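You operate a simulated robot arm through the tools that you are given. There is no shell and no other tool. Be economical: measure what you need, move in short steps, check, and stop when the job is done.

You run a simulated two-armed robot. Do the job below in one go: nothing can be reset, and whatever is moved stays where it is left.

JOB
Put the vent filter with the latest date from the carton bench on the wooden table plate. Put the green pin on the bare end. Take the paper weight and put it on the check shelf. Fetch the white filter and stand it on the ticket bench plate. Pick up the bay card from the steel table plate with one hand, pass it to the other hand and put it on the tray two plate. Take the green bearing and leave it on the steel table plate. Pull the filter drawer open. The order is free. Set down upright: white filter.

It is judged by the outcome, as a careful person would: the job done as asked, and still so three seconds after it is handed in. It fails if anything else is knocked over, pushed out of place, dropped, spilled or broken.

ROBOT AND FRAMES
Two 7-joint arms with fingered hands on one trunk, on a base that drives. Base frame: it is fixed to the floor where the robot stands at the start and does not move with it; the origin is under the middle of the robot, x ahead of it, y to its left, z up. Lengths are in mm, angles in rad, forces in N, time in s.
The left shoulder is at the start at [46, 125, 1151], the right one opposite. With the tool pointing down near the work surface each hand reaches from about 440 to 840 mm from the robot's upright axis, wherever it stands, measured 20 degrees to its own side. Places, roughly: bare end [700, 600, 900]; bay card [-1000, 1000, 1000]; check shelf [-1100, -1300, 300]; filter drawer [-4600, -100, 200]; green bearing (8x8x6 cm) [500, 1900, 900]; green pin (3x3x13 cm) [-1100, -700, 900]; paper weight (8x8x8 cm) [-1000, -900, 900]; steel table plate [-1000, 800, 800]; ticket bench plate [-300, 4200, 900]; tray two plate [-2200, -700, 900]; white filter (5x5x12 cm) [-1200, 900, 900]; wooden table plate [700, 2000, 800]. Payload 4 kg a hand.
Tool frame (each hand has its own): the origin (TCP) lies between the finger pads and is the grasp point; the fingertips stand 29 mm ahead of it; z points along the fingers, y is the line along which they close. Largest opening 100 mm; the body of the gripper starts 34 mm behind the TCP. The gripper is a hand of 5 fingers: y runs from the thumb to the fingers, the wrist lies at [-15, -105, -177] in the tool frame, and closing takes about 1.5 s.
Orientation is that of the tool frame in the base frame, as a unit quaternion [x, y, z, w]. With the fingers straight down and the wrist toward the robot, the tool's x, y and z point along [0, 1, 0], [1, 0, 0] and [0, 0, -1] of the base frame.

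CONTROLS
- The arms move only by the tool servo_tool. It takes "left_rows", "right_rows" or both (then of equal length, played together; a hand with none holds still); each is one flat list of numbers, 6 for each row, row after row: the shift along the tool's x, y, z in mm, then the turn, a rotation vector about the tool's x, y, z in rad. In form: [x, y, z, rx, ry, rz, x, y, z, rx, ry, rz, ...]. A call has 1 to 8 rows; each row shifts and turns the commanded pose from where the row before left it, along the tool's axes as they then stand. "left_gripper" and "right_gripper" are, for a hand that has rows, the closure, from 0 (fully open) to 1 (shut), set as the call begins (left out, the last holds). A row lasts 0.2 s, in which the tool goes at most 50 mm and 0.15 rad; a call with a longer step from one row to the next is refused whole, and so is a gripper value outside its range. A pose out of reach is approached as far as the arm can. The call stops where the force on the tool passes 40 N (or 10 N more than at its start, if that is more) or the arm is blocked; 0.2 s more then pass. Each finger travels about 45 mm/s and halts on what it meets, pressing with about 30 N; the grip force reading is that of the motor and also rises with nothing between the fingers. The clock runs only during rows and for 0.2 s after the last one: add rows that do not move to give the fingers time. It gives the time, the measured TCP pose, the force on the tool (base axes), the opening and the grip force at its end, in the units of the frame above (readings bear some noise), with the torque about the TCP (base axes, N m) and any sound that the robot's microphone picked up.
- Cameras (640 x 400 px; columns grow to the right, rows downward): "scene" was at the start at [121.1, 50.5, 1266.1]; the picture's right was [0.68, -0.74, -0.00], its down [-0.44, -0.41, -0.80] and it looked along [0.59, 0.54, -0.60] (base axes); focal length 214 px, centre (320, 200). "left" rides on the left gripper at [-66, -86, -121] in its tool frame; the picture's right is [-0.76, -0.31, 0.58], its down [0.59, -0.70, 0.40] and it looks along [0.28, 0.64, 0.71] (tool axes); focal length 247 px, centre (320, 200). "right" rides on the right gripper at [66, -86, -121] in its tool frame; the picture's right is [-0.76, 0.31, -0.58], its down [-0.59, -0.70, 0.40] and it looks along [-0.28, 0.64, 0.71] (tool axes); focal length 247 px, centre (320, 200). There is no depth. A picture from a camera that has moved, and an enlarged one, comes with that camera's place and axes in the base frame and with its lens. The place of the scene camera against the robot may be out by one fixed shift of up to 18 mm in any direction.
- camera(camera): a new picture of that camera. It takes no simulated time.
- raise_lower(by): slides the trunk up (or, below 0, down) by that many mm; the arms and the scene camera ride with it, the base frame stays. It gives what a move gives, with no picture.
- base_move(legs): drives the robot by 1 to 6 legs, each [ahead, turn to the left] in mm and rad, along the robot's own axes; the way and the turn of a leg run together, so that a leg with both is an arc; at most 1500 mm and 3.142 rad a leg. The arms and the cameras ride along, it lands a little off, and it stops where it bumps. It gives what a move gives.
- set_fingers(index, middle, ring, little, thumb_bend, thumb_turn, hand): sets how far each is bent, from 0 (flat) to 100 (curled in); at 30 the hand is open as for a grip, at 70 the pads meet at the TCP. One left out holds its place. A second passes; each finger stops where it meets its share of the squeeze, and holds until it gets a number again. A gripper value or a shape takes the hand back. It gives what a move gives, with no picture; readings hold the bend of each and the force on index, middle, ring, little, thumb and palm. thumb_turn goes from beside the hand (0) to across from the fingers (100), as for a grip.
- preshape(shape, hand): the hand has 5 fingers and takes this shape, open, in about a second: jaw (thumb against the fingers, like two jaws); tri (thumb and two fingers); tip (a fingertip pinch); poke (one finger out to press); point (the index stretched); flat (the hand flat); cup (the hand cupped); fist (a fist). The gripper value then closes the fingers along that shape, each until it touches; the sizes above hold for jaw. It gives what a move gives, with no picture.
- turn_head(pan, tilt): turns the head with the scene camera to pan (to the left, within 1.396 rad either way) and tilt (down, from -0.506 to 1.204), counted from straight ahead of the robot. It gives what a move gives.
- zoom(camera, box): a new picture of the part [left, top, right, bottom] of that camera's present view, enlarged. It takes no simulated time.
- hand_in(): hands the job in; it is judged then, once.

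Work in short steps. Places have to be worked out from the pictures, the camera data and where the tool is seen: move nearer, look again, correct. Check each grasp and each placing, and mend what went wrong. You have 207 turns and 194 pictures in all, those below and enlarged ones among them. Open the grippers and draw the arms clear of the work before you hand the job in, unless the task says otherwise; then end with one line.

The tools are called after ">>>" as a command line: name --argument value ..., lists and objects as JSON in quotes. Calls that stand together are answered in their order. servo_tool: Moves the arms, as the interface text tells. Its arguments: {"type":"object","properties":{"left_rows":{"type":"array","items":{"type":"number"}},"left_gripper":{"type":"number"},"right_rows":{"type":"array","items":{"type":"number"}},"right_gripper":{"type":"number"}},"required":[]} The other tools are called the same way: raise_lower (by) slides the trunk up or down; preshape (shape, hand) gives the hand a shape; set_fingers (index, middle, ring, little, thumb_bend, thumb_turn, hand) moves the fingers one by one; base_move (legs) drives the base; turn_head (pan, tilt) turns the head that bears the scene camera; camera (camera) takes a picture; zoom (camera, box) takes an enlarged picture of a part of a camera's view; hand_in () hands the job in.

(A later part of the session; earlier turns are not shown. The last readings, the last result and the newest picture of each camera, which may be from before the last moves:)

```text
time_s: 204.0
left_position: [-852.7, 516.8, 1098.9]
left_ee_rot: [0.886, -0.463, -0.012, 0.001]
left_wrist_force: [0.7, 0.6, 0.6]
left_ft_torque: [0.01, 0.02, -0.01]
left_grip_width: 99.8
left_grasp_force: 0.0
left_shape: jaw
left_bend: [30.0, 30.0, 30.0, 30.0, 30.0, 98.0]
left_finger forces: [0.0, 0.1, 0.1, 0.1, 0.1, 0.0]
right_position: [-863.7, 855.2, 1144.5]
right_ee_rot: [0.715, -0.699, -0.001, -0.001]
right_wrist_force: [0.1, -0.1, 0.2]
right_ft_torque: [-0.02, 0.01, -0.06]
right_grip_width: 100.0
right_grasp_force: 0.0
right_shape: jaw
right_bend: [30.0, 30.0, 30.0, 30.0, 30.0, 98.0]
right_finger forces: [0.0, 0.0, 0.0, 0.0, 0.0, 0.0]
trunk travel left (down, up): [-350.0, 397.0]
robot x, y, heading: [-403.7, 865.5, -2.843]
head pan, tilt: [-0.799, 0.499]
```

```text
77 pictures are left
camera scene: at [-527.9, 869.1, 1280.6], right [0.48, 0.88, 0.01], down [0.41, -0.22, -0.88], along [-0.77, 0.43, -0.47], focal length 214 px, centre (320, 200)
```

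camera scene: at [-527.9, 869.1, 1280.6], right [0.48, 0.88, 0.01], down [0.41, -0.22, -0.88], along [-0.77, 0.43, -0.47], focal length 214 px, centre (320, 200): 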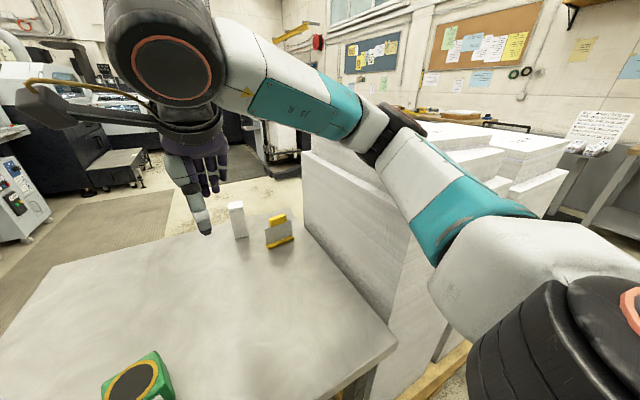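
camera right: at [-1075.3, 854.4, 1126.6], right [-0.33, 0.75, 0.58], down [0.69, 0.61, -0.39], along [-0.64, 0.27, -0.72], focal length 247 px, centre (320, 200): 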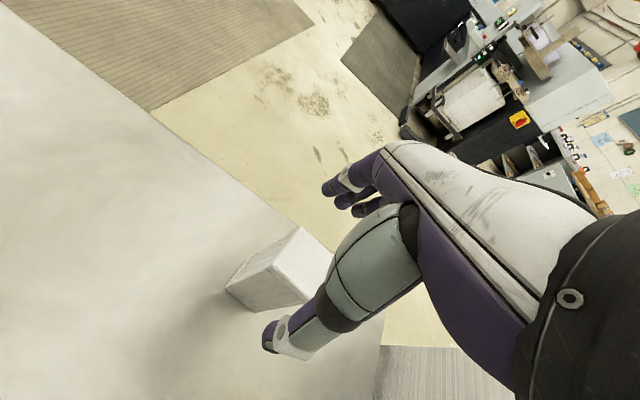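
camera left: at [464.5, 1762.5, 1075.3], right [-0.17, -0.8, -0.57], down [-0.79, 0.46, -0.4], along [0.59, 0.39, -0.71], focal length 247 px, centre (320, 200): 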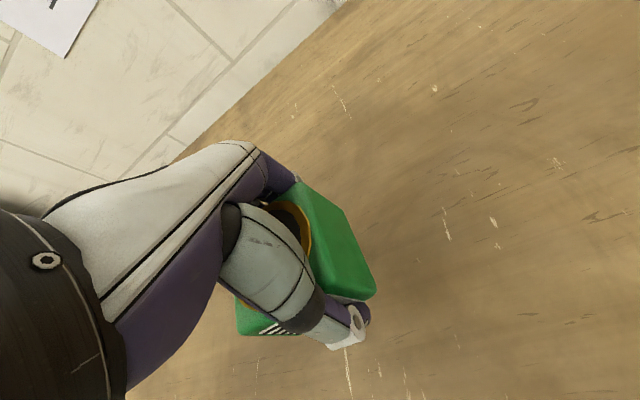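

Raising the trunk 200 mm would lift the elbow above the stack (top ≈1130), so I do that and retry from this position.

>>> raise_lower --by 200

>>> camera --camera "scene"

```text
time_s: 206.2
left_position: [-859.6, 525.6, 1296.7]
left_ee_rot: [0.886, -0.463, -0.007, 0.003]
left_wrist_force: [-0.3, -0.1, 0.3]
left_ft_torque: [0.0, 0.0, 0.0]
left_grip_width: 99.8
left_grasp_force: 0.1
left_shape: jaw
left_bend: [30.0, 30.0, 30.0, 30.0, 30.0, 98.0]
left_finger forces: [0.0, 0.0, 0.0, 0.0, 0.0, 0.0]
right_position: [-872.9, 866.1, 1339.0]
right_ee_rot: [0.715, -0.699, 0.006, -0.001]
right_wrist_force: [-0.1, 0.0, 0.7]
right_ft_torque: [0.04, 0.03, 0.0]
right_grip_width: 99.9
right_grasp_force: 0.0
right_shape: jaw
right_bend: [30.0, 30.0, 30.0, 30.0, 30.0, 98.0]
right_finger forces: [0.0, 0.0, 0.0, 0.1, 0.1, 0.0]
trunk travel left (down, up): [-550.0, 197.0]
robot x, y, heading: [-401.5, 866.0, -2.847]
head pan, tilt: [-0.799, 0.499]
```

```text
76 pictures are left
camera scene: at [-510.2, 887.9, 1481.3], right [0.48, 0.88, 0.0], down [0.42, -0.23, -0.88], along [-0.77, 0.42, -0.48], focal length 214 px, centre (320, 200)
```

scene: 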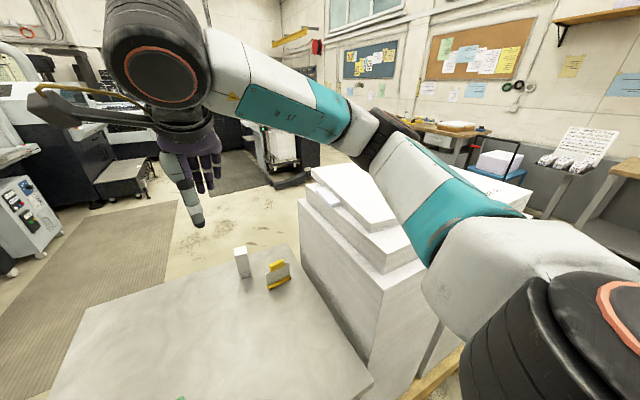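

Free now. Move the right hand over the filter again at this raised trunk, then down.

>>> servo_tool --right_rows '[-9.5, 41, 0, 0, 0, 0, -9.5, 41, 0, 0, 0, 0, -9.5, 41, 0, 0, 0, 0, -9.5, 41, 0, 0, 0, 0, -9.5, 41, 0, 0, 0, 0, -9.5, 41, 0, 0, 0, 0, -9.5, 41, 0, 0, 0, 0]'

>>> servo_tool --right_rows '[0, 0, 45, 0, 0, 0, 0, 0, 45, 0, 0, 0, 0, 0, 45, 0, 0, 0, 0, 0, 45, 0, 0, 0, 0, 0, 45, 0, 0, 0, 0, 0, 45, 0, 0, 0, 0, 0, 30, 0, 0, 0, 0, 0, 0, 0, 0, 0]'

>>> camera --camera "right"

>>> camera --camera "scene"

```text
time_s: 207.8
left_position: [-860.1, 524.8, 1297.7]
left_ee_rot: [0.886, -0.463, -0.006, 0.002]
left_wrist_force: [0.1, 0.3, -0.4]
left_ft_torque: [-0.02, 0.02, 0.01]
left_grip_width: 100.2
left_grasp_force: 0.1
left_shape: jaw
left_bend: [30.0, 30.0, 30.0, 30.0, 30.0, 98.0]
left_finger forces: [0.0, 0.0, 0.0, 0.0, 0.0, 0.1]
right_position: [-1162.8, 925.3, 1337.2]
right_ee_rot: [0.716, -0.698, 0.005, -0.002]
right_wrist_force: [0.6, -0.8, -0.1]
right_ft_torque: [0.0, 0.01, 0.0]
right_grip_width: 99.7
right_grasp_force: 0.2
right_shape: jaw
right_bend: [30.0, 30.0, 30.0, 30.0, 30.0, 98.0]
right_finger forces: [0.1, 0.0, 0.0, 0.1, 0.0, 0.0]
trunk travel left (down, up): [-550.0, 197.0]
robot x, y, heading: [-396.5, 861.5, -2.842]
head pan, tilt: [-0.799, 0.499]
```

```text
time_s: 209.6
left_position: [-860.0, 526.0, 1297.6]
left_ee_rot: [0.886, -0.464, -0.007, 0.003]
left_wrist_force: [-0.3, -0.6, -0.5]
left_ft_torque: [0.0, -0.01, -0.02]
left_grip_width: 100.2
left_grasp_force: 0.1
left_shape: jaw
left_bend: [30.0, 30.0, 30.0, 30.0, 30.0, 98.0]
left_finger forces: [0.0, 0.0, 0.0, 0.0, 0.1, 0.0]
right_position: [-1157.7, 923.9, 1038.1]
right_ee_rot: [0.716, -0.698, 0.005, 0.0]
right_wrist_force: [0.1, -0.3, 0.3]
right_ft_torque: [0.02, 0.0, 0.02]
right_grip_width: 99.7
right_grasp_force: 0.1
right_shape: jaw
right_bend: [30.0, 30.0, 30.0, 30.0, 30.0, 98.0]
right_finger forces: [0.0, 0.0, 0.0, 0.0, 0.0, 0.0]
trunk travel left (down, up): [-550.0, 197.0]
robot x, y, heading: [-404.1, 863.2, -2.841]
head pan, tilt: [-0.799, 0.499]
```

```text
75 pictures are left
camera right: at [-1072.8, 860.7, 1159.5], right [-0.33, 0.75, 0.57], down [0.69, 0.6, -0.4], along [-0.64, 0.26, -0.72], focal length 247 px, centre (320, 200)
```

right: 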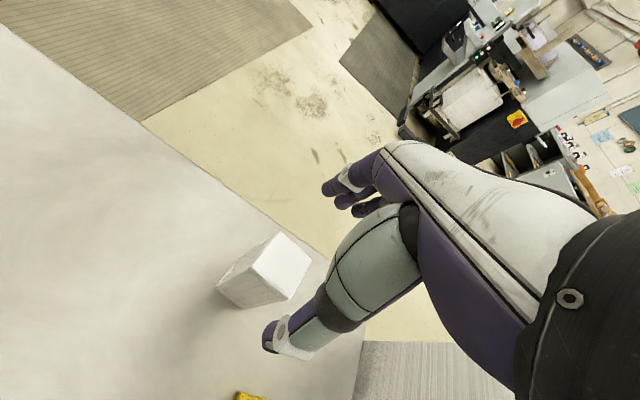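

```text
74 pictures are left
camera scene: at [-510.1, 888.1, 1481.4], right [0.48, 0.88, 0.0], down [0.42, -0.23, -0.88], along [-0.77, 0.42, -0.48], focal length 214 px, centre (320, 200)
```

scene: 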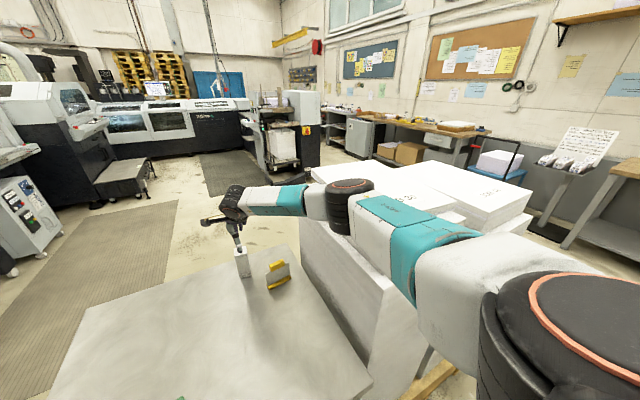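

No contact, aligned within a few mm. Descend 110 mm and grip.

>>> servo_tool --right_rows '[-2, 5, 30, 0, 0, 0, 0, 0, 30, 0, 0, 0, 0, 0, 30, 0, 0, 0, 0, 0, 20, 0, 0, 0, 0, 0, 0, 0, 0, 0]'

>>> servo_tool --right_rows '[0, 0, 0, 0, 0, 0, 0, 0, 0, 0, 0, 0, 0, 0, 0, 0, 0, 0, 0, 0, 0, 0, 0, 0, 0, 0, 0, 0, 0, 0, 0, 0, 0, 0, 0, 0]' --right_gripper 1.0

>>> camera --camera "right"

```text
time_s: 210.8
left_position: [-859.1, 526.1, 1298.4]
left_ee_rot: [0.886, -0.463, -0.006, 0.004]
left_wrist_force: [0.4, 0.0, -0.1]
left_ft_torque: [-0.01, 0.0, -0.02]
left_grip_width: 99.9
left_grasp_force: 0.1
left_shape: jaw
left_bend: [30.0, 30.0, 30.0, 30.0, 30.0, 98.0]
left_finger forces: [0.0, 0.0, 0.1, 0.0, 0.0, 0.1]
right_position: [-1161.7, 924.7, 926.2]
right_ee_rot: [0.715, -0.699, 0.005, -0.001]
right_wrist_force: [-0.3, -0.9, 0.9]
right_ft_torque: [-0.01, -0.02, -0.01]
right_grip_width: 99.8
right_grasp_force: 0.0
right_shape: jaw
right_bend: [30.0, 30.0, 30.0, 30.0, 30.0, 98.0]
right_finger forces: [0.0, 0.1, 0.1, 0.0, 0.0, 0.0]
trunk travel left (down, up): [-550.0, 197.0]
robot x, y, heading: [-400.9, 862.0, -2.844]
head pan, tilt: [-0.799, 0.499]
```

```text
time_s: 212.2
left_position: [-860.2, 525.0, 1298.4]
left_ee_rot: [0.886, -0.463, -0.007, 0.003]
left_wrist_force: [-0.1, -0.3, 0.1]
left_ft_torque: [-0.01, -0.03, 0.01]
left_grip_width: 100.0
left_grasp_force: 0.0
left_shape: jaw
left_bend: [30.0, 30.0, 30.0, 30.0, 30.0, 98.0]
left_finger forces: [0.1, 0.0, 0.1, 0.1, 0.0, 0.0]
right_position: [-1162.5, 924.6, 926.0]
right_ee_rot: [0.716, -0.698, 0.005, -0.001]
right_wrist_force: [0.2, 0.4, -0.5]
right_ft_torque: [-0.01, 0.02, -0.02]
right_grip_width: 39.0
right_grasp_force: 29.9
right_shape: jaw
right_bend: [44.0, 49.0, 74.0, 54.0, 40.0, 100.0]
right_finger forces: [15.1, 8.0, 3.4, 0.1, 26.9, 0.0]
trunk travel left (down, up): [-550.0, 197.0]
robot x, y, heading: [-399.7, 860.1, -2.841]
head pan, tilt: [-0.799, 0.499]
```

```text
73 pictures are left
camera right: at [-1076.5, 861.7, 1049.9], right [-0.33, 0.75, 0.57], down [0.69, 0.6, -0.4], along [-0.64, 0.26, -0.72], focal length 247 px, centre (320, 200)
```

right: 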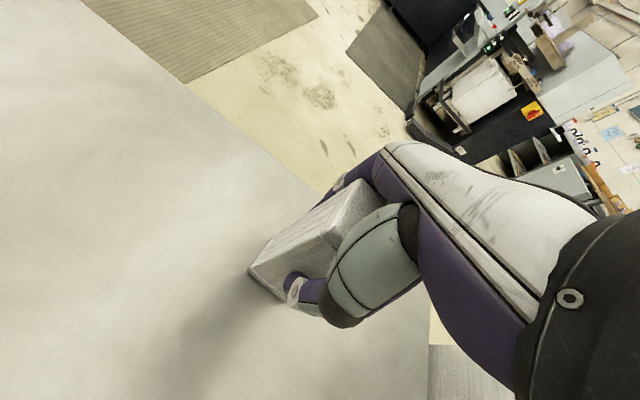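

Filter gripped. Lift well above the paper stack height and retract.

>>> servo_tool --right_rows '[0, 0, -20, 0, 0, 0, 0, 0, -40, 0, 0, 0, 0, 0, -48, 0, 0, 0, 0, 0, -48, 0, 0, 0, 0, 0, -48, 0, 0, 0, 0, 0, -48, 0, 0, 0, 0, 0, -48, 0, 0, 0, 0, 0, -30, 0, 0, 0]'

>>> servo_tool --right_rows '[10, -45, 0, 0, 0, 0, 10, -45, 0, 0, 0, 0, 10, -45, 0, 0, 0, 0, 10, -45, 0, 0, 0, 0, 10, -45, 0, 0, 0, 0, 10, -45, 0, 0, 0, 0]'

>>> base_move --legs '[[-350, 0], [0, 2.2], [0, 2.21]]'

>>> turn_head --pan 0.0 --tilt 0.4

>>> camera --camera "scene"

```text
time_s: 214.0
left_position: [-860.0, 525.8, 1298.7]
left_ee_rot: [0.886, -0.464, -0.007, 0.003]
left_wrist_force: [-0.5, 0.7, -1.0]
left_ft_torque: [0.02, 0.03, 0.0]
left_grip_width: 100.1
left_grasp_force: 0.1
left_shape: jaw
left_bend: [30.0, 30.0, 30.0, 30.0, 30.0, 98.0]
left_finger forces: [0.0, 0.0, 0.0, 0.1, 0.1, 0.0]
right_position: [-1166.5, 927.9, 1257.7]
right_ee_rot: [0.716, -0.698, 0.005, -0.002]
right_wrist_force: [1.2, 1.2, -0.7]
right_ft_torque: [-0.01, 0.02, -0.01]
right_grip_width: 38.9
right_grasp_force: 29.9
right_shape: jaw
right_bend: [44.0, 49.0, 74.0, 54.0, 40.0, 100.0]
right_finger forces: [15.2, 7.9, 3.4, 0.0, 26.7, 0.0]
trunk travel left (down, up): [-550.0, 197.0]
robot x, y, heading: [-396.8, 860.7, -2.844]
head pan, tilt: [-0.799, 0.499]
```

```text
time_s: 215.4
left_position: [-859.4, 525.4, 1298.1]
left_ee_rot: [0.886, -0.464, -0.007, 0.003]
left_wrist_force: [-0.8, 0.0, -0.7]
left_ft_torque: [-0.04, 0.02, 0.02]
left_grip_width: 99.8
left_grasp_force: 0.0
left_shape: jaw
left_bend: [30.0, 30.0, 30.0, 30.0, 30.0, 98.0]
left_finger forces: [0.0, 0.0, 0.1, 0.1, 0.0, 0.1]
right_position: [-893.0, 872.5, 1260.0]
right_ee_rot: [0.715, -0.699, 0.005, 0.0]
right_wrist_force: [0.6, 0.0, -1.2]
right_ft_torque: [-0.01, 0.0, -0.01]
right_grip_width: 38.8
right_grasp_force: 30.3
right_shape: jaw
right_bend: [44.0, 49.0, 74.0, 54.0, 40.0, 100.0]
right_finger forces: [15.3, 7.9, 3.4, 0.1, 26.8, 0.0]
trunk travel left (down, up): [-550.0, 197.0]
robot x, y, heading: [-401.3, 865.2, -2.842]
head pan, tilt: [-0.799, 0.499]
```

```text
time_s: 228.1
left_position: [-239.5, 1507.8, 1297.6]
left_ee_rot: [-0.14, 0.99, 0.006, 0.004]
left_wrist_force: [0.5, -0.3, 0.1]
left_ft_torque: [-0.05, 0.01, 0.0]
left_grip_width: 99.6
left_grasp_force: 0.2
left_shape: jaw
left_bend: [30.0, 30.0, 30.0, 30.0, 30.0, 98.0]
left_finger forces: [0.0, 0.1, 0.0, 0.0, 0.0, 0.1]
right_position: [99.4, 1430.1, 1258.5]
right_ee_rot: [0.15, 0.989, -0.005, -0.003]
right_wrist_force: [0.5, 0.0, -1.3]
right_ft_torque: [0.05, -0.04, -0.02]
right_grip_width: 38.1
right_grasp_force: 30.5
right_shape: jaw
right_bend: [44.0, 49.0, 74.0, 54.0, 40.0, 100.0]
right_finger forces: [15.0, 7.8, 3.4, 0.1, 26.0, 0.0]
trunk travel left (down, up): [-550.0, 197.0]
robot x, y, heading: [-57.8, 964.5, 1.543]
head pan, tilt: [-0.799, 0.499]
```

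```text
time_s: 229.2
left_position: [-240.2, 1509.5, 1296.9]
left_ee_rot: [-0.14, 0.99, 0.007, 0.003]
left_wrist_force: [-0.2, -0.8, -0.5]
left_ft_torque: [-0.01, 0.0, 0.01]
left_grip_width: 99.7
left_grasp_force: 0.0
left_shape: jaw
left_bend: [30.0, 30.0, 30.0, 30.0, 30.0, 98.0]
left_finger forces: [0.0, 0.0, 0.0, 0.0, 0.0, 0.0]
right_position: [100.1, 1431.3, 1257.9]
right_ee_rot: [0.15, 0.989, -0.004, -0.003]
right_wrist_force: [-0.1, 0.4, -0.8]
right_ft_torque: [0.02, 0.01, 0.0]
right_grip_width: 38.2
right_grasp_force: 30.2
right_shape: jaw
right_bend: [44.0, 49.0, 74.0, 54.0, 40.0, 100.0]
right_finger forces: [15.0, 7.7, 3.4, 0.0, 26.1, 0.1]
trunk travel left (down, up): [-550.0, 197.0]
robot x, y, heading: [-61.7, 963.9, 1.54]
head pan, tilt: [0.0, 0.4]
```

```text
72 pictures are left
camera scene: at [-58.8, 1081.0, 1490.5], right [1.0, -0.03, 0.0], down [-0.01, -0.39, -0.92], along [0.03, 0.92, -0.39], focal length 214 px, centre (320, 200)
```

scene: 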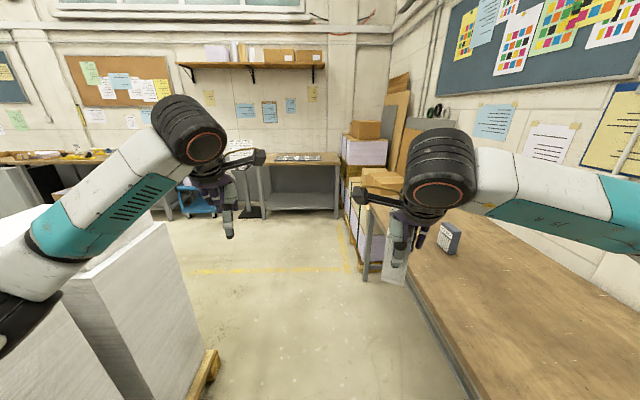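

Path north is clear; the ticket bench stands against the end wall (front edge ≈y 3775). Drive there.

>>> base_move --legs '[[0, 0.14], [1500, 0], [650, 0], [0, -0.11]]'

>>> turn_head --pan 0.0 --tilt 0.65

>>> camera --camera "scene"

```text
time_s: 241.1
left_position: [-494.5, 3651.0, 1298.1]
left_ee_rot: [-0.156, 0.988, 0.007, 0.002]
left_wrist_force: [0.3, -0.1, 0.8]
left_ft_torque: [0.04, 0.02, 0.02]
left_grip_width: 99.7
left_grasp_force: 0.2
left_shape: jaw
left_bend: [30.0, 30.0, 30.0, 30.0, 30.0, 98.0]
left_finger forces: [0.0, 0.2, 0.0, 0.1, 0.0, 0.0]
right_position: [-152.4, 3582.7, 1258.1]
right_ee_rot: [0.135, 0.991, -0.004, -0.005]
right_wrist_force: [0.1, -0.2, -0.5]
right_ft_torque: [0.01, -0.01, -0.01]
right_grip_width: 38.0
right_grasp_force: 30.0
right_shape: jaw
right_bend: [44.0, 49.0, 74.0, 54.0, 40.0, 100.0]
right_finger forces: [15.0, 7.8, 3.3, 0.0, 26.0, 0.0]
trunk travel left (down, up): [-550.0, 197.0]
robot x, y, heading: [-298.5, 3110.6, 1.576]
head pan, tilt: [0.0, 0.4]
```

```text
time_s: 241.8
left_position: [-497.2, 3650.5, 1298.0]
left_ee_rot: [-0.156, 0.988, 0.007, 0.003]
left_wrist_force: [0.4, 0.4, 0.9]
left_ft_torque: [-0.02, -0.03, 0.0]
left_grip_width: 100.0
left_grasp_force: 0.1
left_shape: jaw
left_bend: [30.0, 30.0, 30.0, 30.0, 30.0, 98.0]
left_finger forces: [0.0, 0.0, 0.0, 0.1, 0.0, 0.0]
right_position: [-153.9, 3582.0, 1258.7]
right_ee_rot: [0.135, 0.991, -0.005, -0.002]
right_wrist_force: [-1.7, 0.9, -0.9]
right_ft_torque: [0.0, 0.0, -0.04]
right_grip_width: 38.0
right_grasp_force: 30.2
right_shape: jaw
right_bend: [44.0, 49.0, 74.0, 54.0, 40.0, 100.0]
right_finger forces: [14.9, 7.7, 3.5, 0.0, 26.1, 0.0]
trunk travel left (down, up): [-550.0, 197.0]
robot x, y, heading: [-296.9, 3117.4, 1.573]
head pan, tilt: [0.0, 0.649]
```

```text
71 pictures are left
camera scene: at [-301.8, 3222.4, 1468.1], right [1.0, 0.0, 0.0], down [0.0, -0.6, -0.8], along [0.0, 0.8, -0.6], focal length 214 px, centre (320, 200)
```

scene: 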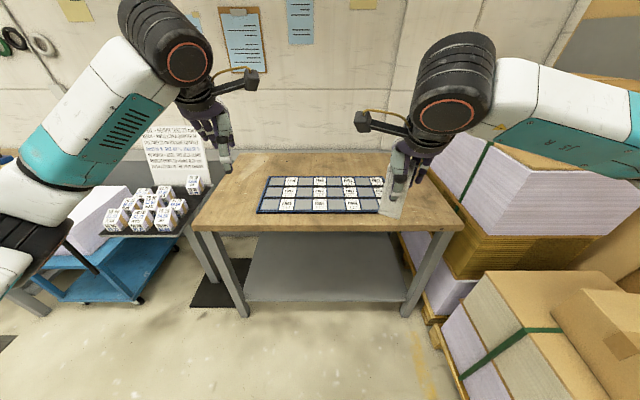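

Ticket bench: a card board occupies its middle; the right part (≈[130,3980]) is free. Drive 230 forward and turn right 0.2.

>>> base_move --legs '[[230, 0], [0, -0.2]]'

>>> camera --camera "right"

>>> camera --camera "scene"

```text
time_s: 244.3
left_position: [-389.0, 3907.8, 1297.7]
left_ee_rot: [-0.058, 0.998, 0.006, 0.004]
left_wrist_force: [-0.3, 0.0, -0.8]
left_ft_torque: [0.0, 0.02, 0.0]
left_grip_width: 99.8
left_grasp_force: 0.0
left_shape: jaw
left_bend: [30.0, 30.0, 30.0, 30.0, 30.0, 98.0]
left_finger forces: [0.0, 0.0, 0.0, 0.0, 0.0, 0.1]
right_position: [-65.5, 3776.4, 1259.8]
right_ee_rot: [0.231, 0.973, -0.004, -0.003]
right_wrist_force: [-0.7, 0.1, -1.2]
right_ft_torque: [-0.02, 0.01, 0.0]
right_grip_width: 37.8
right_grasp_force: 30.1
right_shape: jaw
right_bend: [44.0, 49.0, 74.0, 54.0, 40.0, 100.0]
right_finger forces: [15.0, 7.5, 3.3, 0.1, 26.0, 0.0]
trunk travel left (down, up): [-550.0, 197.0]
robot x, y, heading: [-302.3, 3346.4, 1.374]
head pan, tilt: [0.0, 0.649]
```

```text
70 pictures are left
camera right: at [-162.9, 3729.3, 1382.6], right [0.82, -0.06, 0.57], down [0.21, -0.9, -0.4], along [0.54, 0.44, -0.72], focal length 247 px, centre (320, 200)
```

right: 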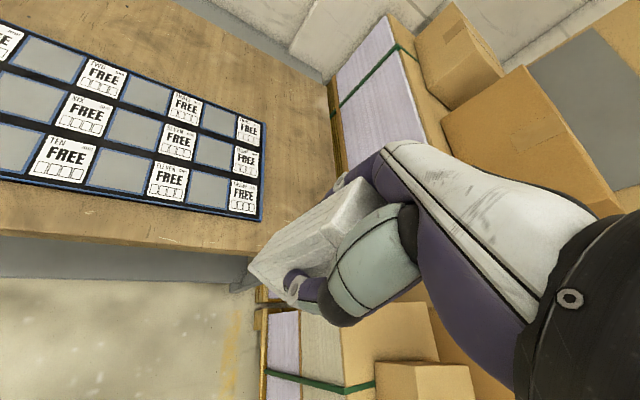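

```text
69 pictures are left
camera scene: at [-279.6, 3450.8, 1468.0], right [0.98, -0.19, 0.0], down [-0.12, -0.59, -0.8], along [0.16, 0.78, -0.6], focal length 214 px, centre (320, 200)
```

scene: 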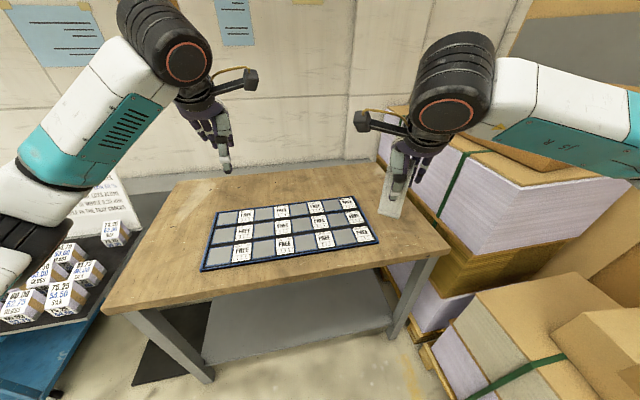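

Target on the free right strip ≈[140,3970]. Move the right hand there at height, then lower.

>>> servo_tool --right_rows '[-13.7, 38, 0, 0, 0, 0, -13.7, 38, 0, 0, 0, 0, -13.7, 38, 0, 0, 0, 0, -13.7, 38, 0, 0, 0, 0, -13.7, 38, 0, 0, 0, 0, -13.7, 38, 0, 0, 0, 0, -13.7, 37, 0, 0, 0, 0]'

>>> servo_tool --right_rows '[0, 0, 40, 0, 0, 0, 0, 0, 40, 0, 0, 0, 0, 0, 40, 0, 0, 0, 0, 0, 40, 0, 0, 0, 0, 0, 40, 0, 0, 0, 0, 0, 40, 0, 0, 0, 0, 0, 35, 0, 0, 0, 0, 0, 0, 0, 0, 0]'

>>> zoom --camera "scene" --box '[320, 80, 500, 260]'

>>> camera --camera "right"

```text
time_s: 245.9
left_position: [-389.3, 3909.9, 1297.3]
left_ee_rot: [-0.058, 0.998, 0.005, 0.004]
left_wrist_force: [0.8, 0.3, -0.8]
left_ft_torque: [-0.03, -0.01, -0.01]
left_grip_width: 99.9
left_grasp_force: 0.0
left_shape: jaw
left_bend: [30.0, 30.0, 30.0, 30.0, 30.0, 98.0]
left_finger forces: [0.1, 0.0, 0.0, 0.2, 0.1, 0.0]
right_position: [139.0, 3970.5, 1254.9]
right_ee_rot: [0.231, 0.973, -0.004, -0.003]
right_wrist_force: [0.3, 0.3, -0.7]
right_ft_torque: [-0.05, 0.01, 0.04]
right_grip_width: 37.9
right_grasp_force: 30.0
right_shape: jaw
right_bend: [44.0, 49.0, 74.0, 54.0, 40.0, 100.0]
right_finger forces: [15.1, 7.7, 3.5, 0.0, 26.2, 0.0]
trunk travel left (down, up): [-550.0, 197.0]
robot x, y, heading: [-299.7, 3343.3, 1.379]
head pan, tilt: [0.0, 0.649]
```

```text
time_s: 247.7
left_position: [-388.3, 3908.1, 1297.4]
left_ee_rot: [-0.058, 0.998, 0.006, 0.004]
left_wrist_force: [0.1, -0.1, -0.2]
left_ft_torque: [0.0, 0.01, -0.01]
left_grip_width: 100.0
left_grasp_force: 0.1
left_shape: jaw
left_bend: [30.0, 30.0, 30.0, 30.0, 30.0, 98.0]
left_finger forces: [0.0, 0.1, 0.1, 0.0, 0.0, 0.0]
right_position: [134.8, 3968.1, 981.5]
right_ee_rot: [0.231, 0.973, -0.003, -0.004]
right_wrist_force: [0.2, 0.4, -1.6]
right_ft_torque: [0.0, 0.02, 0.01]
right_grip_width: 38.0
right_grasp_force: 30.2
right_shape: jaw
right_bend: [44.0, 49.0, 74.0, 54.0, 40.0, 100.0]
right_finger forces: [15.0, 7.7, 3.5, 0.1, 26.1, 0.0]
trunk travel left (down, up): [-550.0, 197.0]
robot x, y, heading: [-300.8, 3344.2, 1.374]
head pan, tilt: [0.0, 0.649]
```

```text
2.22 times, centred on (410, 170) of scene
camera zoom: at [-279.3, 3450.7, 1468.0], right [0.98, -0.19, 0.0], down [-0.12, -0.59, -0.8], along [0.16, 0.78, -0.6], focal length 477 px, centre (120, 267)
```

zoom: 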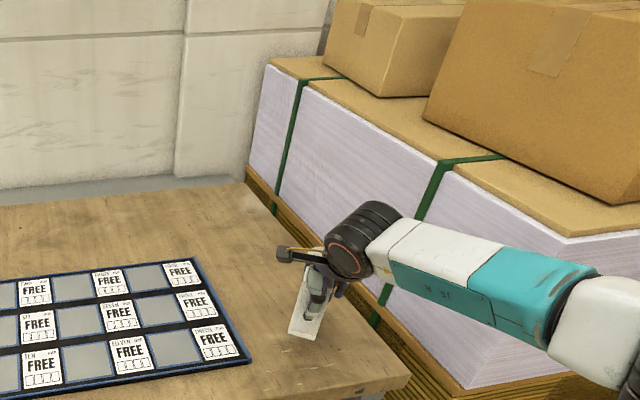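

```text
67 pictures are left
camera right: at [39.6, 3921.2, 1104.5], right [0.82, -0.06, 0.57], down [0.21, -0.89, -0.4], along [0.53, 0.44, -0.72], focal length 247 px, centre (320, 200)
```

right: 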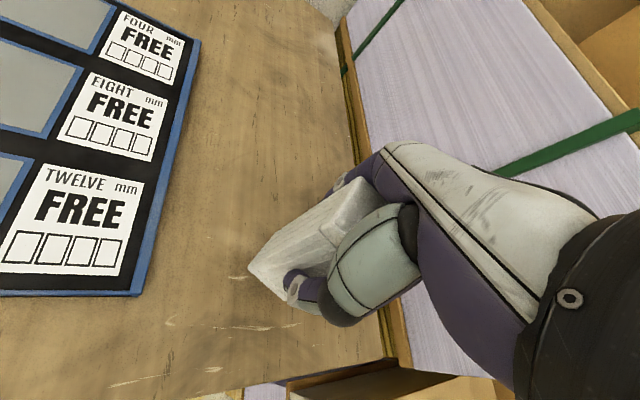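

Over the free strip. Lower in small steps to contact.

>>> servo_tool --right_rows '[0, 0, 10, 0, 0, 0, 0, 0, 0, 0, 0, 0]'

>>> servo_tool --right_rows '[0, 0, 8, 0, 0, 0, 0, 0, 0, 0, 0, 0]'

>>> servo_tool --right_rows '[0, 0, 6, 0, 0, 0, 0, 0, 0, 0, 0, 0]'

>>> servo_tool --right_rows '[0, 0, 5, 0, 0, 0, 0, 0, 0, 0, 0, 0]'

```text
time_s: 248.3
left_position: [-389.0, 3907.8, 1298.3]
left_ee_rot: [-0.059, 0.998, 0.006, 0.004]
left_wrist_force: [0.4, 0.5, 0.7]
left_ft_torque: [-0.01, -0.04, 0.02]
left_grip_width: 99.7
left_grasp_force: 0.0
left_shape: jaw
left_bend: [30.0, 30.0, 30.0, 30.0, 30.0, 98.0]
left_finger forces: [0.0, 0.0, 0.0, 0.0, 0.0, 0.0]
right_position: [136.7, 3967.2, 971.8]
right_ee_rot: [0.231, 0.973, -0.003, -0.004]
right_wrist_force: [0.0, 0.0, -1.8]
right_ft_torque: [-0.01, 0.0, -0.01]
right_grip_width: 37.6
right_grasp_force: 30.1
right_shape: jaw
right_bend: [44.0, 49.0, 74.0, 54.0, 40.0, 100.0]
right_finger forces: [15.0, 7.7, 3.5, 0.1, 26.2, 0.1]
trunk travel left (down, up): [-550.0, 197.0]
robot x, y, heading: [-300.1, 3340.5, 1.377]
head pan, tilt: [0.0, 0.649]
```

```text
time_s: 248.9
left_position: [-389.5, 3909.0, 1298.1]
left_ee_rot: [-0.058, 0.998, 0.006, 0.004]
left_wrist_force: [0.0, -0.1, 0.2]
left_ft_torque: [0.01, 0.01, -0.01]
left_grip_width: 99.7
left_grasp_force: 0.0
left_shape: jaw
left_bend: [30.0, 30.0, 30.0, 30.0, 30.0, 98.0]
left_finger forces: [0.0, 0.0, 0.1, 0.0, 0.1, 0.0]
right_position: [135.2, 3967.0, 961.5]
right_ee_rot: [0.231, 0.973, -0.004, -0.004]
right_wrist_force: [-0.5, 0.3, -1.3]
right_ft_torque: [-0.03, 0.0, 0.0]
right_grip_width: 37.7
right_grasp_force: 30.2
right_shape: jaw
right_bend: [44.0, 49.0, 74.0, 54.0, 40.0, 100.0]
right_finger forces: [14.9, 7.6, 3.5, 0.0, 26.1, 0.1]
trunk travel left (down, up): [-550.0, 197.0]
robot x, y, heading: [-303.5, 3340.4, 1.374]
head pan, tilt: [0.0, 0.649]
```

```text
time_s: 249.5
left_position: [-388.5, 3908.5, 1298.0]
left_ee_rot: [-0.058, 0.998, 0.006, 0.004]
left_wrist_force: [-1.0, -0.3, -0.2]
left_ft_torque: [0.02, 0.01, 0.0]
left_grip_width: 100.2
left_grasp_force: 0.1
left_shape: jaw
left_bend: [30.0, 30.0, 30.0, 30.0, 30.0, 98.0]
left_finger forces: [0.0, 0.0, 0.0, 0.1, 0.1, 0.1]
right_position: [135.2, 3968.9, 956.2]
right_ee_rot: [0.231, 0.973, -0.003, -0.004]
right_wrist_force: [-0.5, -1.1, -1.4]
right_ft_torque: [-0.02, 0.01, 0.01]
right_grip_width: 37.7
right_grasp_force: 30.4
right_shape: jaw
right_bend: [44.0, 49.0, 74.0, 54.0, 40.0, 100.0]
right_finger forces: [15.0, 7.7, 3.5, 0.0, 26.0, 0.0]
trunk travel left (down, up): [-550.0, 197.0]
robot x, y, heading: [-302.5, 3340.6, 1.373]
head pan, tilt: [0.0, 0.649]
```

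```text
time_s: 250.1
left_position: [-389.6, 3909.2, 1298.7]
left_ee_rot: [-0.058, 0.998, 0.006, 0.004]
left_wrist_force: [0.3, 1.1, 0.5]
left_ft_torque: [-0.03, -0.02, 0.01]
left_grip_width: 99.7
left_grasp_force: 0.1
left_shape: jaw
left_bend: [30.0, 30.0, 30.0, 30.0, 30.0, 98.0]
left_finger forces: [0.0, 0.0, 0.1, 0.0, 0.0, 0.1]
right_position: [135.6, 3967.3, 953.1]
right_ee_rot: [0.231, 0.973, -0.004, -0.004]
right_wrist_force: [-0.2, -0.4, 0.0]
right_ft_torque: [-0.01, -0.01, 0.02]
right_grip_width: 37.8
right_grasp_force: 30.0
right_shape: jaw
right_bend: [44.0, 49.0, 74.0, 54.0, 40.0, 100.0]
right_finger forces: [15.0, 7.7, 3.6, 0.0, 26.1, 0.1]
trunk travel left (down, up): [-550.0, 197.0]
robot x, y, heading: [-300.0, 3345.8, 1.375]
head pan, tilt: [0.0, 0.649]
```

>>> servo_tool --right_rows '[0, 0, 5, 0, 0, 0, 0, 0, 0, 0, 0, 0]'

>>> servo_tool --right_rows '[0, 0, 5, 0, 0, 0, 0, 0, 0, 0, 0, 0]'

>>> servo_tool --right_rows '[0, 0, 5, 0, 0, 0, 0, 0, 0, 0, 0, 0]'

>>> servo_tool --right_rows '[0, 0, 4, 0, 0, 0, 0, 0, 0, 0, 0, 0]'

```text
time_s: 250.7
left_position: [-389.1, 3908.7, 1298.9]
left_ee_rot: [-0.058, 0.998, 0.006, 0.004]
left_wrist_force: [0.0, -0.2, 1.0]
left_ft_torque: [-0.05, -0.03, -0.02]
left_grip_width: 99.9
left_grasp_force: 0.1
left_shape: jaw
left_bend: [30.0, 30.0, 30.0, 30.0, 30.0, 98.0]
left_finger forces: [0.0, 0.0, 0.0, 0.1, 0.0, 0.0]
right_position: [135.1, 3966.7, 945.7]
right_ee_rot: [0.231, 0.973, -0.005, -0.004]
right_wrist_force: [0.4, -0.4, -0.7]
right_ft_torque: [0.0, 0.01, 0.0]
right_grip_width: 38.1
right_grasp_force: 30.1
right_shape: jaw
right_bend: [44.0, 49.0, 74.0, 54.0, 40.0, 100.0]
right_finger forces: [15.0, 7.7, 3.5, 0.0, 26.1, 0.0]
trunk travel left (down, up): [-550.0, 197.0]
robot x, y, heading: [-302.6, 3342.4, 1.377]
head pan, tilt: [0.0, 0.649]
```

```text
time_s: 251.3
left_position: [-389.4, 3908.8, 1298.2]
left_ee_rot: [-0.058, 0.998, 0.007, 0.004]
left_wrist_force: [0.5, -0.2, 0.6]
left_ft_torque: [-0.03, -0.03, 0.02]
left_grip_width: 99.9
left_grasp_force: 0.1
left_shape: jaw
left_bend: [30.0, 30.0, 30.0, 30.0, 30.0, 98.0]
left_finger forces: [0.1, 0.0, 0.0, 0.0, 0.0, 0.1]
right_position: [135.6, 3967.8, 941.2]
right_ee_rot: [0.231, 0.973, -0.003, -0.003]
right_wrist_force: [0.7, 0.7, -1.0]
right_ft_torque: [0.0, -0.02, -0.01]
right_grip_width: 37.7
right_grasp_force: 30.0
right_shape: jaw
right_bend: [44.0, 49.0, 74.0, 54.0, 40.0, 100.0]
right_finger forces: [15.0, 7.7, 3.6, 0.0, 26.1, 0.0]
trunk travel left (down, up): [-550.0, 197.0]
robot x, y, heading: [-301.0, 3345.2, 1.379]
head pan, tilt: [0.0, 0.649]
```

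```text
time_s: 251.9
left_position: [-388.3, 3908.9, 1297.2]
left_ee_rot: [-0.058, 0.998, 0.006, 0.005]
left_wrist_force: [0.1, 0.8, 0.1]
left_ft_torque: [-0.03, -0.03, 0.0]
left_grip_width: 99.6
left_grasp_force: 0.0
left_shape: jaw
left_bend: [30.0, 30.0, 30.0, 30.0, 30.0, 98.0]
left_finger forces: [0.0, 0.0, 0.0, 0.0, 0.0, 0.0]
right_position: [135.0, 3967.4, 936.9]
right_ee_rot: [0.231, 0.973, -0.004, -0.003]
right_wrist_force: [0.0, 1.0, -2.0]
right_ft_torque: [0.01, -0.04, 0.03]
right_grip_width: 38.0
right_grasp_force: 29.8
right_shape: jaw
right_bend: [44.0, 49.0, 74.0, 54.0, 40.0, 100.0]
right_finger forces: [15.0, 7.7, 3.5, 0.0, 26.1, 0.0]
trunk travel left (down, up): [-550.0, 197.0]
robot x, y, heading: [-302.6, 3347.1, 1.373]
head pan, tilt: [0.0, 0.649]
```

```text
time_s: 252.5
left_position: [-389.9, 3908.2, 1298.1]
left_ee_rot: [-0.058, 0.998, 0.006, 0.004]
left_wrist_force: [0.6, -0.4, 0.0]
left_ft_torque: [0.01, -0.05, 0.0]
left_grip_width: 99.8
left_grasp_force: 0.0
left_shape: jaw
left_bend: [30.0, 30.0, 30.0, 30.0, 30.0, 98.0]
left_finger forces: [0.0, 0.0, 0.1, 0.0, 0.0, 0.0]
right_position: [134.4, 3968.9, 935.5]
right_ee_rot: [0.232, 0.973, -0.002, -0.004]
right_wrist_force: [0.2, 0.6, 9.0]
right_ft_torque: [-0.1, 0.05, 0.02]
right_grip_width: 38.6
right_grasp_force: 30.2
right_shape: jaw
right_bend: [44.0, 49.0, 74.0, 54.0, 39.0, 100.0]
right_finger forces: [17.3, 8.3, 3.9, 0.0, 28.2, 0.1]
trunk travel left (down, up): [-550.0, 197.0]
robot x, y, heading: [-303.5, 3344.5, 1.369]
head pan, tilt: [0.0, 0.649]
```

Contact (9 N). Open the hand in place, then rise.

>>> servo_tool --right_rows '[0, 0, 0, 0, 0, 0, 0, 0, 0, 0, 0, 0, 0, 0, 0, 0, 0, 0, 0, 0, 0, 0, 0, 0, 0, 0, 0, 0, 0, 0, 0, 0, 0, 0, 0, 0, 0, 0, 0, 0, 0, 0]' --right_gripper 0.0

>>> servo_tool --right_rows '[0, 0, -20, 0, 0, 0, 0, 0, -35, 0, 0, 0, 0, 0, -45, 0, 0, 0, 0, 0, -45, 0, 0, 0, 0, 0, -45, 0, 0, 0, 0, 0, -45, 0, 0, 0, 0, 0, -45, 0, 0, 0, 0, 0, -45, 0, 0, 0]'

>>> camera --camera "scene"

```text
time_s: 254.1
left_position: [-389.0, 3909.0, 1297.2]
left_ee_rot: [-0.059, 0.998, 0.006, 0.004]
left_wrist_force: [-0.1, 0.0, 0.2]
left_ft_torque: [0.01, 0.01, 0.02]
left_grip_width: 99.7
left_grasp_force: 0.0
left_shape: jaw
left_bend: [30.0, 30.0, 30.0, 30.0, 30.0, 98.0]
left_finger forces: [0.1, 0.1, 0.0, 0.1, 0.0, 0.1]
right_position: [135.0, 3968.9, 933.1]
right_ee_rot: [0.231, 0.973, -0.003, -0.003]
right_wrist_force: [0.6, -0.1, 0.4]
right_ft_torque: [-0.01, 0.01, 0.0]
right_grip_width: 99.9
right_grasp_force: 0.1
right_shape: jaw
right_bend: [30.0, 30.0, 30.0, 30.0, 30.0, 98.0]
right_finger forces: [0.1, 0.0, 0.0, 0.0, 0.1, 0.0]
trunk travel left (down, up): [-550.0, 197.0]
robot x, y, heading: [-300.5, 3344.9, 1.38]
head pan, tilt: [0.0, 0.649]
```

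```text
time_s: 255.9
left_position: [-388.9, 3908.5, 1298.7]
left_ee_rot: [-0.058, 0.998, 0.007, 0.004]
left_wrist_force: [-0.1, -0.1, 0.1]
left_ft_torque: [-0.02, 0.03, -0.02]
left_grip_width: 99.7
left_grasp_force: 0.0
left_shape: jaw
left_bend: [30.0, 30.0, 30.0, 30.0, 30.0, 98.0]
left_finger forces: [0.0, 0.0, 0.0, 0.0, 0.0, 0.0]
right_position: [137.0, 3968.6, 1259.6]
right_ee_rot: [0.23, 0.973, -0.003, -0.004]
right_wrist_force: [-0.7, -0.4, -0.1]
right_ft_torque: [-0.03, -0.01, -0.03]
right_grip_width: 99.8
right_grasp_force: 0.1
right_shape: jaw
right_bend: [30.0, 30.0, 30.0, 30.0, 30.0, 98.0]
right_finger forces: [0.0, 0.0, 0.1, 0.0, 0.0, 0.0]
trunk travel left (down, up): [-550.0, 197.0]
robot x, y, heading: [-299.2, 3345.8, 1.377]
head pan, tilt: [0.0, 0.649]
```

```text
66 pictures are left
camera scene: at [-279.9, 3450.4, 1468.1], right [0.98, -0.19, 0.0], down [-0.12, -0.59, -0.8], along [0.16, 0.78, -0.6], focal length 214 px, centre (320, 200)
```

scene: 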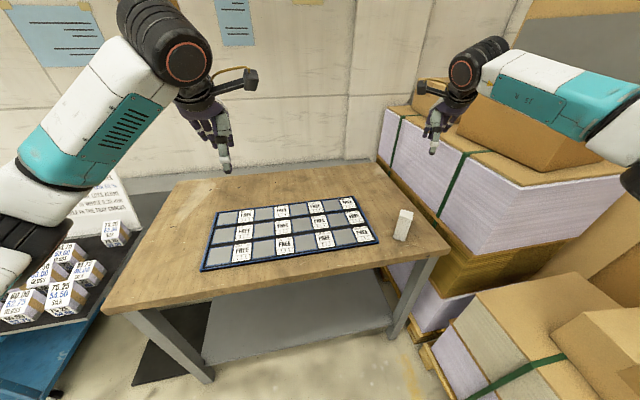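

White filter stands on the ticket bench. Retract the right arm and drive back toward the steel table with trunk still raised.

>>> servo_tool --right_rows '[13, -38, 0, 0, 0, 0, 13, -38, 0, 0, 0, 0, 13, -38, 0, 0, 0, 0, 13, -38, 0, 0, 0, 0, 13, -38, 0, 0, 0, 0, 13, -38, 0, 0, 0, 0, 13, -38, 0, 0, 0, 0]'

>>> base_move --legs '[[-200, 0], [0, 1.72], [0, 1.72], [1500, 0], [690, 0]]'

```text
time_s: 257.5
left_position: [-389.6, 3909.6, 1297.5]
left_ee_rot: [-0.059, 0.998, 0.006, 0.005]
left_wrist_force: [0.4, -0.9, 0.3]
left_ft_torque: [0.02, -0.02, 0.02]
left_grip_width: 99.9
left_grasp_force: 0.0
left_shape: jaw
left_bend: [30.0, 30.0, 30.0, 30.0, 30.0, 98.0]
left_finger forces: [0.0, 0.0, 0.1, 0.0, 0.0, 0.0]
right_position: [-64.7, 3771.3, 1260.2]
right_ee_rot: [0.231, 0.973, -0.003, -0.003]
right_wrist_force: [0.1, -0.7, 0.8]
right_ft_torque: [-0.03, -0.01, -0.01]
right_grip_width: 99.7
right_grasp_force: 0.0
right_shape: jaw
right_bend: [30.0, 30.0, 30.0, 30.0, 30.0, 98.0]
right_finger forces: [0.1, 0.0, 0.0, 0.0, 0.1, 0.0]
trunk travel left (down, up): [-550.0, 197.0]
robot x, y, heading: [-300.4, 3349.1, 1.372]
head pan, tilt: [0.0, 0.649]
```

```text
time_s: 277.8
left_position: [104.1, 462.8, 1297.9]
left_ee_rot: [0.979, 0.202, -0.003, 0.007]
left_wrist_force: [0.2, 0.5, 0.1]
left_ft_torque: [0.02, -0.02, 0.0]
left_grip_width: 100.2
left_grasp_force: 0.1
left_shape: jaw
left_bend: [30.0, 30.0, 30.0, 30.0, 30.0, 98.0]
left_finger forces: [0.0, 0.0, 0.0, 0.0, 0.0, 0.0]
right_position: [-246.4, 501.4, 1260.7]
right_ee_rot: [0.996, -0.088, 0.003, -0.004]
right_wrist_force: [1.2, -0.3, 0.7]
right_ft_torque: [0.0, 0.02, 0.0]
right_grip_width: 99.9
right_grasp_force: 0.0
right_shape: jaw
right_bend: [30.0, 30.0, 30.0, 30.0, 30.0, 98.0]
right_finger forces: [0.0, 0.0, 0.0, 0.0, 0.1, 0.0]
trunk travel left (down, up): [-550.0, 197.0]
robot x, y, heading: [-137.1, 979.5, -1.473]
head pan, tilt: [0.0, 0.649]
```

Turn and drive to the earlier station by the steel table.

>>> base_move --legs '[[0, -1.253], [287, 0]]'

>>> turn_head --pan -0.5 --tilt 0.65

>>> camera --camera "scene"

>>> camera --camera "right"

```text
time_s: 282.9
left_position: [-825.7, 485.1, 1298.7]
left_ee_rot: [0.908, -0.419, -0.006, 0.003]
left_wrist_force: [-0.5, 0.1, -0.1]
left_ft_torque: [0.0, 0.01, 0.01]
left_grip_width: 99.7
left_grasp_force: 0.0
left_shape: jaw
left_bend: [30.0, 30.0, 30.0, 30.0, 30.0, 98.0]
left_finger forces: [0.1, 0.0, 0.0, 0.0, 0.1, 0.1]
right_position: [-893.1, 830.8, 1261.1]
right_ee_rot: [0.75, -0.661, 0.005, -0.002]
right_wrist_force: [-0.8, 0.0, -1.3]
right_ft_torque: [0.0, -0.03, -0.01]
right_grip_width: 99.9
right_grasp_force: 0.1
right_shape: jaw
right_bend: [30.0, 30.0, 30.0, 30.0, 30.0, 98.0]
right_finger forces: [0.0, 0.1, 0.0, 0.0, 0.1, 0.1]
trunk travel left (down, up): [-550.0, 197.0]
robot x, y, heading: [-405.8, 870.3, -2.748]
head pan, tilt: [0.0, 0.649]
```

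```text
time_s: 283.9
left_position: [-825.0, 484.0, 1297.7]
left_ee_rot: [0.908, -0.419, -0.007, 0.004]
left_wrist_force: [-0.7, -0.1, 0.2]
left_ft_torque: [-0.04, 0.03, 0.01]
left_grip_width: 99.9
left_grasp_force: 0.0
left_shape: jaw
left_bend: [30.0, 30.0, 30.0, 30.0, 30.0, 98.0]
left_finger forces: [0.1, 0.0, 0.0, 0.0, 0.0, 0.1]
right_position: [-893.6, 829.9, 1260.3]
right_ee_rot: [0.749, -0.662, 0.004, -0.001]
right_wrist_force: [-0.3, -0.2, 0.7]
right_ft_torque: [-0.01, 0.01, -0.02]
right_grip_width: 99.8
right_grasp_force: 0.1
right_shape: jaw
right_bend: [30.0, 30.0, 30.0, 30.0, 30.0, 98.0]
right_finger forces: [0.0, 0.0, 0.0, 0.0, 0.0, 0.0]
trunk travel left (down, up): [-550.0, 197.0]
robot x, y, heading: [-408.5, 870.3, -2.746]
head pan, tilt: [-0.499, 0.649]
```

```text
65 pictures are left
camera scene: at [-520.0, 858.3, 1468.0], right [0.1, 0.99, 0.0], down [0.6, -0.06, -0.8], along [-0.79, 0.08, -0.6], focal length 214 px, centre (320, 200)
```

scene: 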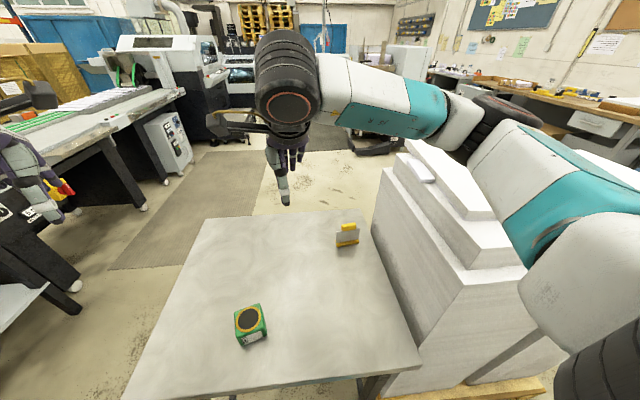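

```text
64 pictures are left
camera right: at [-801.1, 775.8, 1384.5], right [-0.4, 0.72, 0.57], down [0.63, 0.67, -0.4], along [-0.66, 0.2, -0.72], focal length 247 px, centre (320, 200)
```

right: 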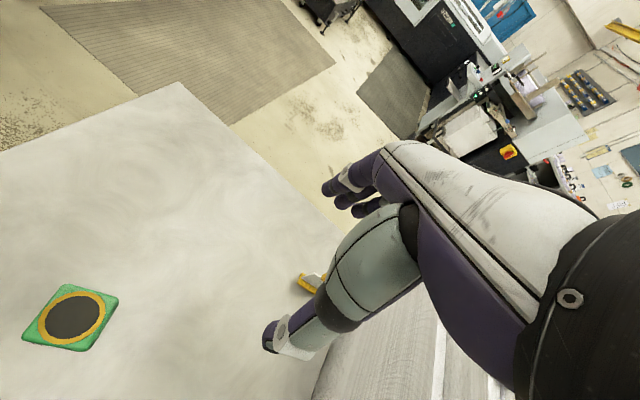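

Card handle at about [-1066,1016]. Move the right hand over it (offset ~12 mm toward its right end).

>>> servo_tool --right_rows '[0, 0, 0, 0, 0, 0.12, -33, 29, 0, 0, 0, 0, -33, 29, 0, 0, 0, 0, -33, 29, 0, 0, 0, 0, -33, 29, 0, 0, 0, 0, -33, 29, 0, 0, 0, 0, -33, 29, 0, 0, 0, 0]'

>>> servo_tool --right_rows '[0, 0, 45, 0, 0, 0, 0, 0, 45, 0, 0, 0, 0, 0, 45, 0, 0, 0, 0, 0, 45, 0, 0, 0, 0, 0, 45, 0, 0, 0, 0, 0, 25, 0, 0, 0, 0, 0, 0, 0, 0, 0]'

>>> camera --camera "right"

>>> zoom --camera "scene" --box '[260, 120, 440, 270]'

```text
time_s: 285.4
left_position: [-825.9, 483.0, 1297.9]
left_ee_rot: [0.908, -0.419, -0.006, 0.004]
left_wrist_force: [-0.6, 0.1, -0.3]
left_ft_torque: [0.0, -0.04, 0.02]
left_grip_width: 99.9
left_grasp_force: 0.0
left_shape: jaw
left_bend: [30.0, 30.0, 30.0, 30.0, 30.0, 98.0]
left_finger forces: [0.0, 0.0, 0.0, 0.0, 0.0, 0.0]
right_position: [-1068.4, 1028.4, 1257.7]
right_ee_rot: [0.708, -0.706, 0.006, -0.001]
right_wrist_force: [0.0, 1.0, 0.5]
right_ft_torque: [-0.03, -0.04, -0.01]
right_grip_width: 100.1
right_grasp_force: 0.0
right_shape: jaw
right_bend: [30.0, 30.0, 30.0, 30.0, 30.0, 98.0]
right_finger forces: [0.0, 0.0, 0.0, 0.0, 0.0, 0.0]
trunk travel left (down, up): [-550.0, 197.0]
robot x, y, heading: [-405.0, 873.3, -2.75]
head pan, tilt: [-0.499, 0.649]
```

```text
time_s: 287.1
left_position: [-826.1, 480.7, 1300.5]
left_ee_rot: [0.908, -0.418, -0.008, 0.003]
left_wrist_force: [0.7, 0.4, -0.2]
left_ft_torque: [0.0, -0.01, 0.02]
left_grip_width: 99.9
left_grasp_force: 0.1
left_shape: jaw
left_bend: [30.0, 30.0, 30.0, 30.0, 30.0, 98.0]
left_finger forces: [0.0, 0.1, 0.0, 0.1, 0.0, 0.0]
right_position: [-1075.2, 1028.2, 1024.9]
right_ee_rot: [-0.703, 0.711, 0.005, -0.01]
right_wrist_force: [-0.2, -0.3, -0.3]
right_ft_torque: [0.0, 0.01, 0.0]
right_grip_width: 99.9
right_grasp_force: 0.2
right_shape: jaw
right_bend: [30.0, 30.0, 30.0, 30.0, 30.0, 98.0]
right_finger forces: [0.0, 0.0, 0.0, 0.1, 0.0, 0.1]
trunk travel left (down, up): [-550.0, 197.0]
robot x, y, heading: [-406.1, 869.7, -2.747]
head pan, tilt: [-0.499, 0.649]
```

```text
63 pictures are left
camera right: at [-987.9, 963.4, 1147.2], right [-0.29, 0.76, 0.58], down [0.7, 0.58, -0.42], along [-0.65, 0.29, -0.7], focal length 247 px, centre (320, 200)
```

right: 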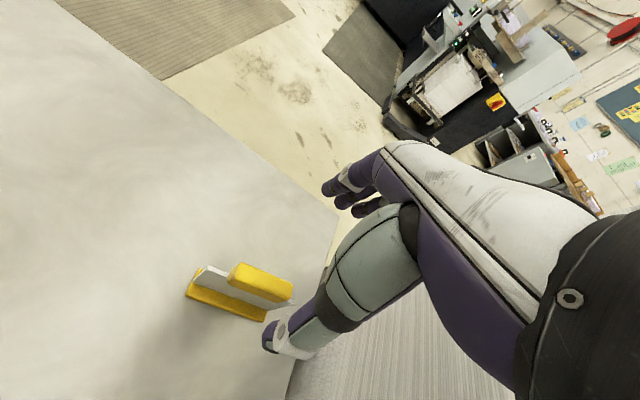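

```text
2.67 times, centred on (350, 195) of scene
camera zoom: at [-518.8, 854.9, 1469.7], right [0.1, 0.99, 0.0], down [0.6, -0.06, -0.8], along [-0.79, 0.08, -0.6], focal length 572 px, centre (240, 213)
```

zoom: 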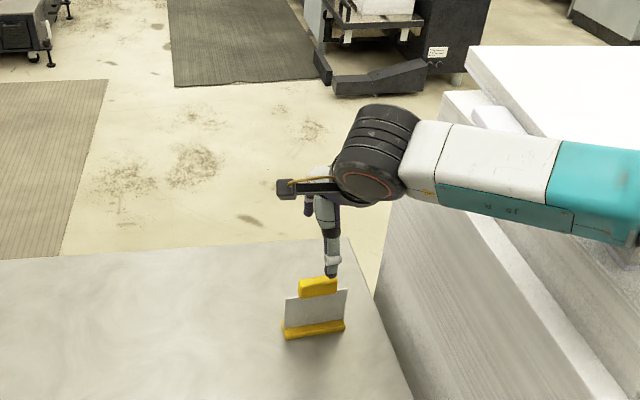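

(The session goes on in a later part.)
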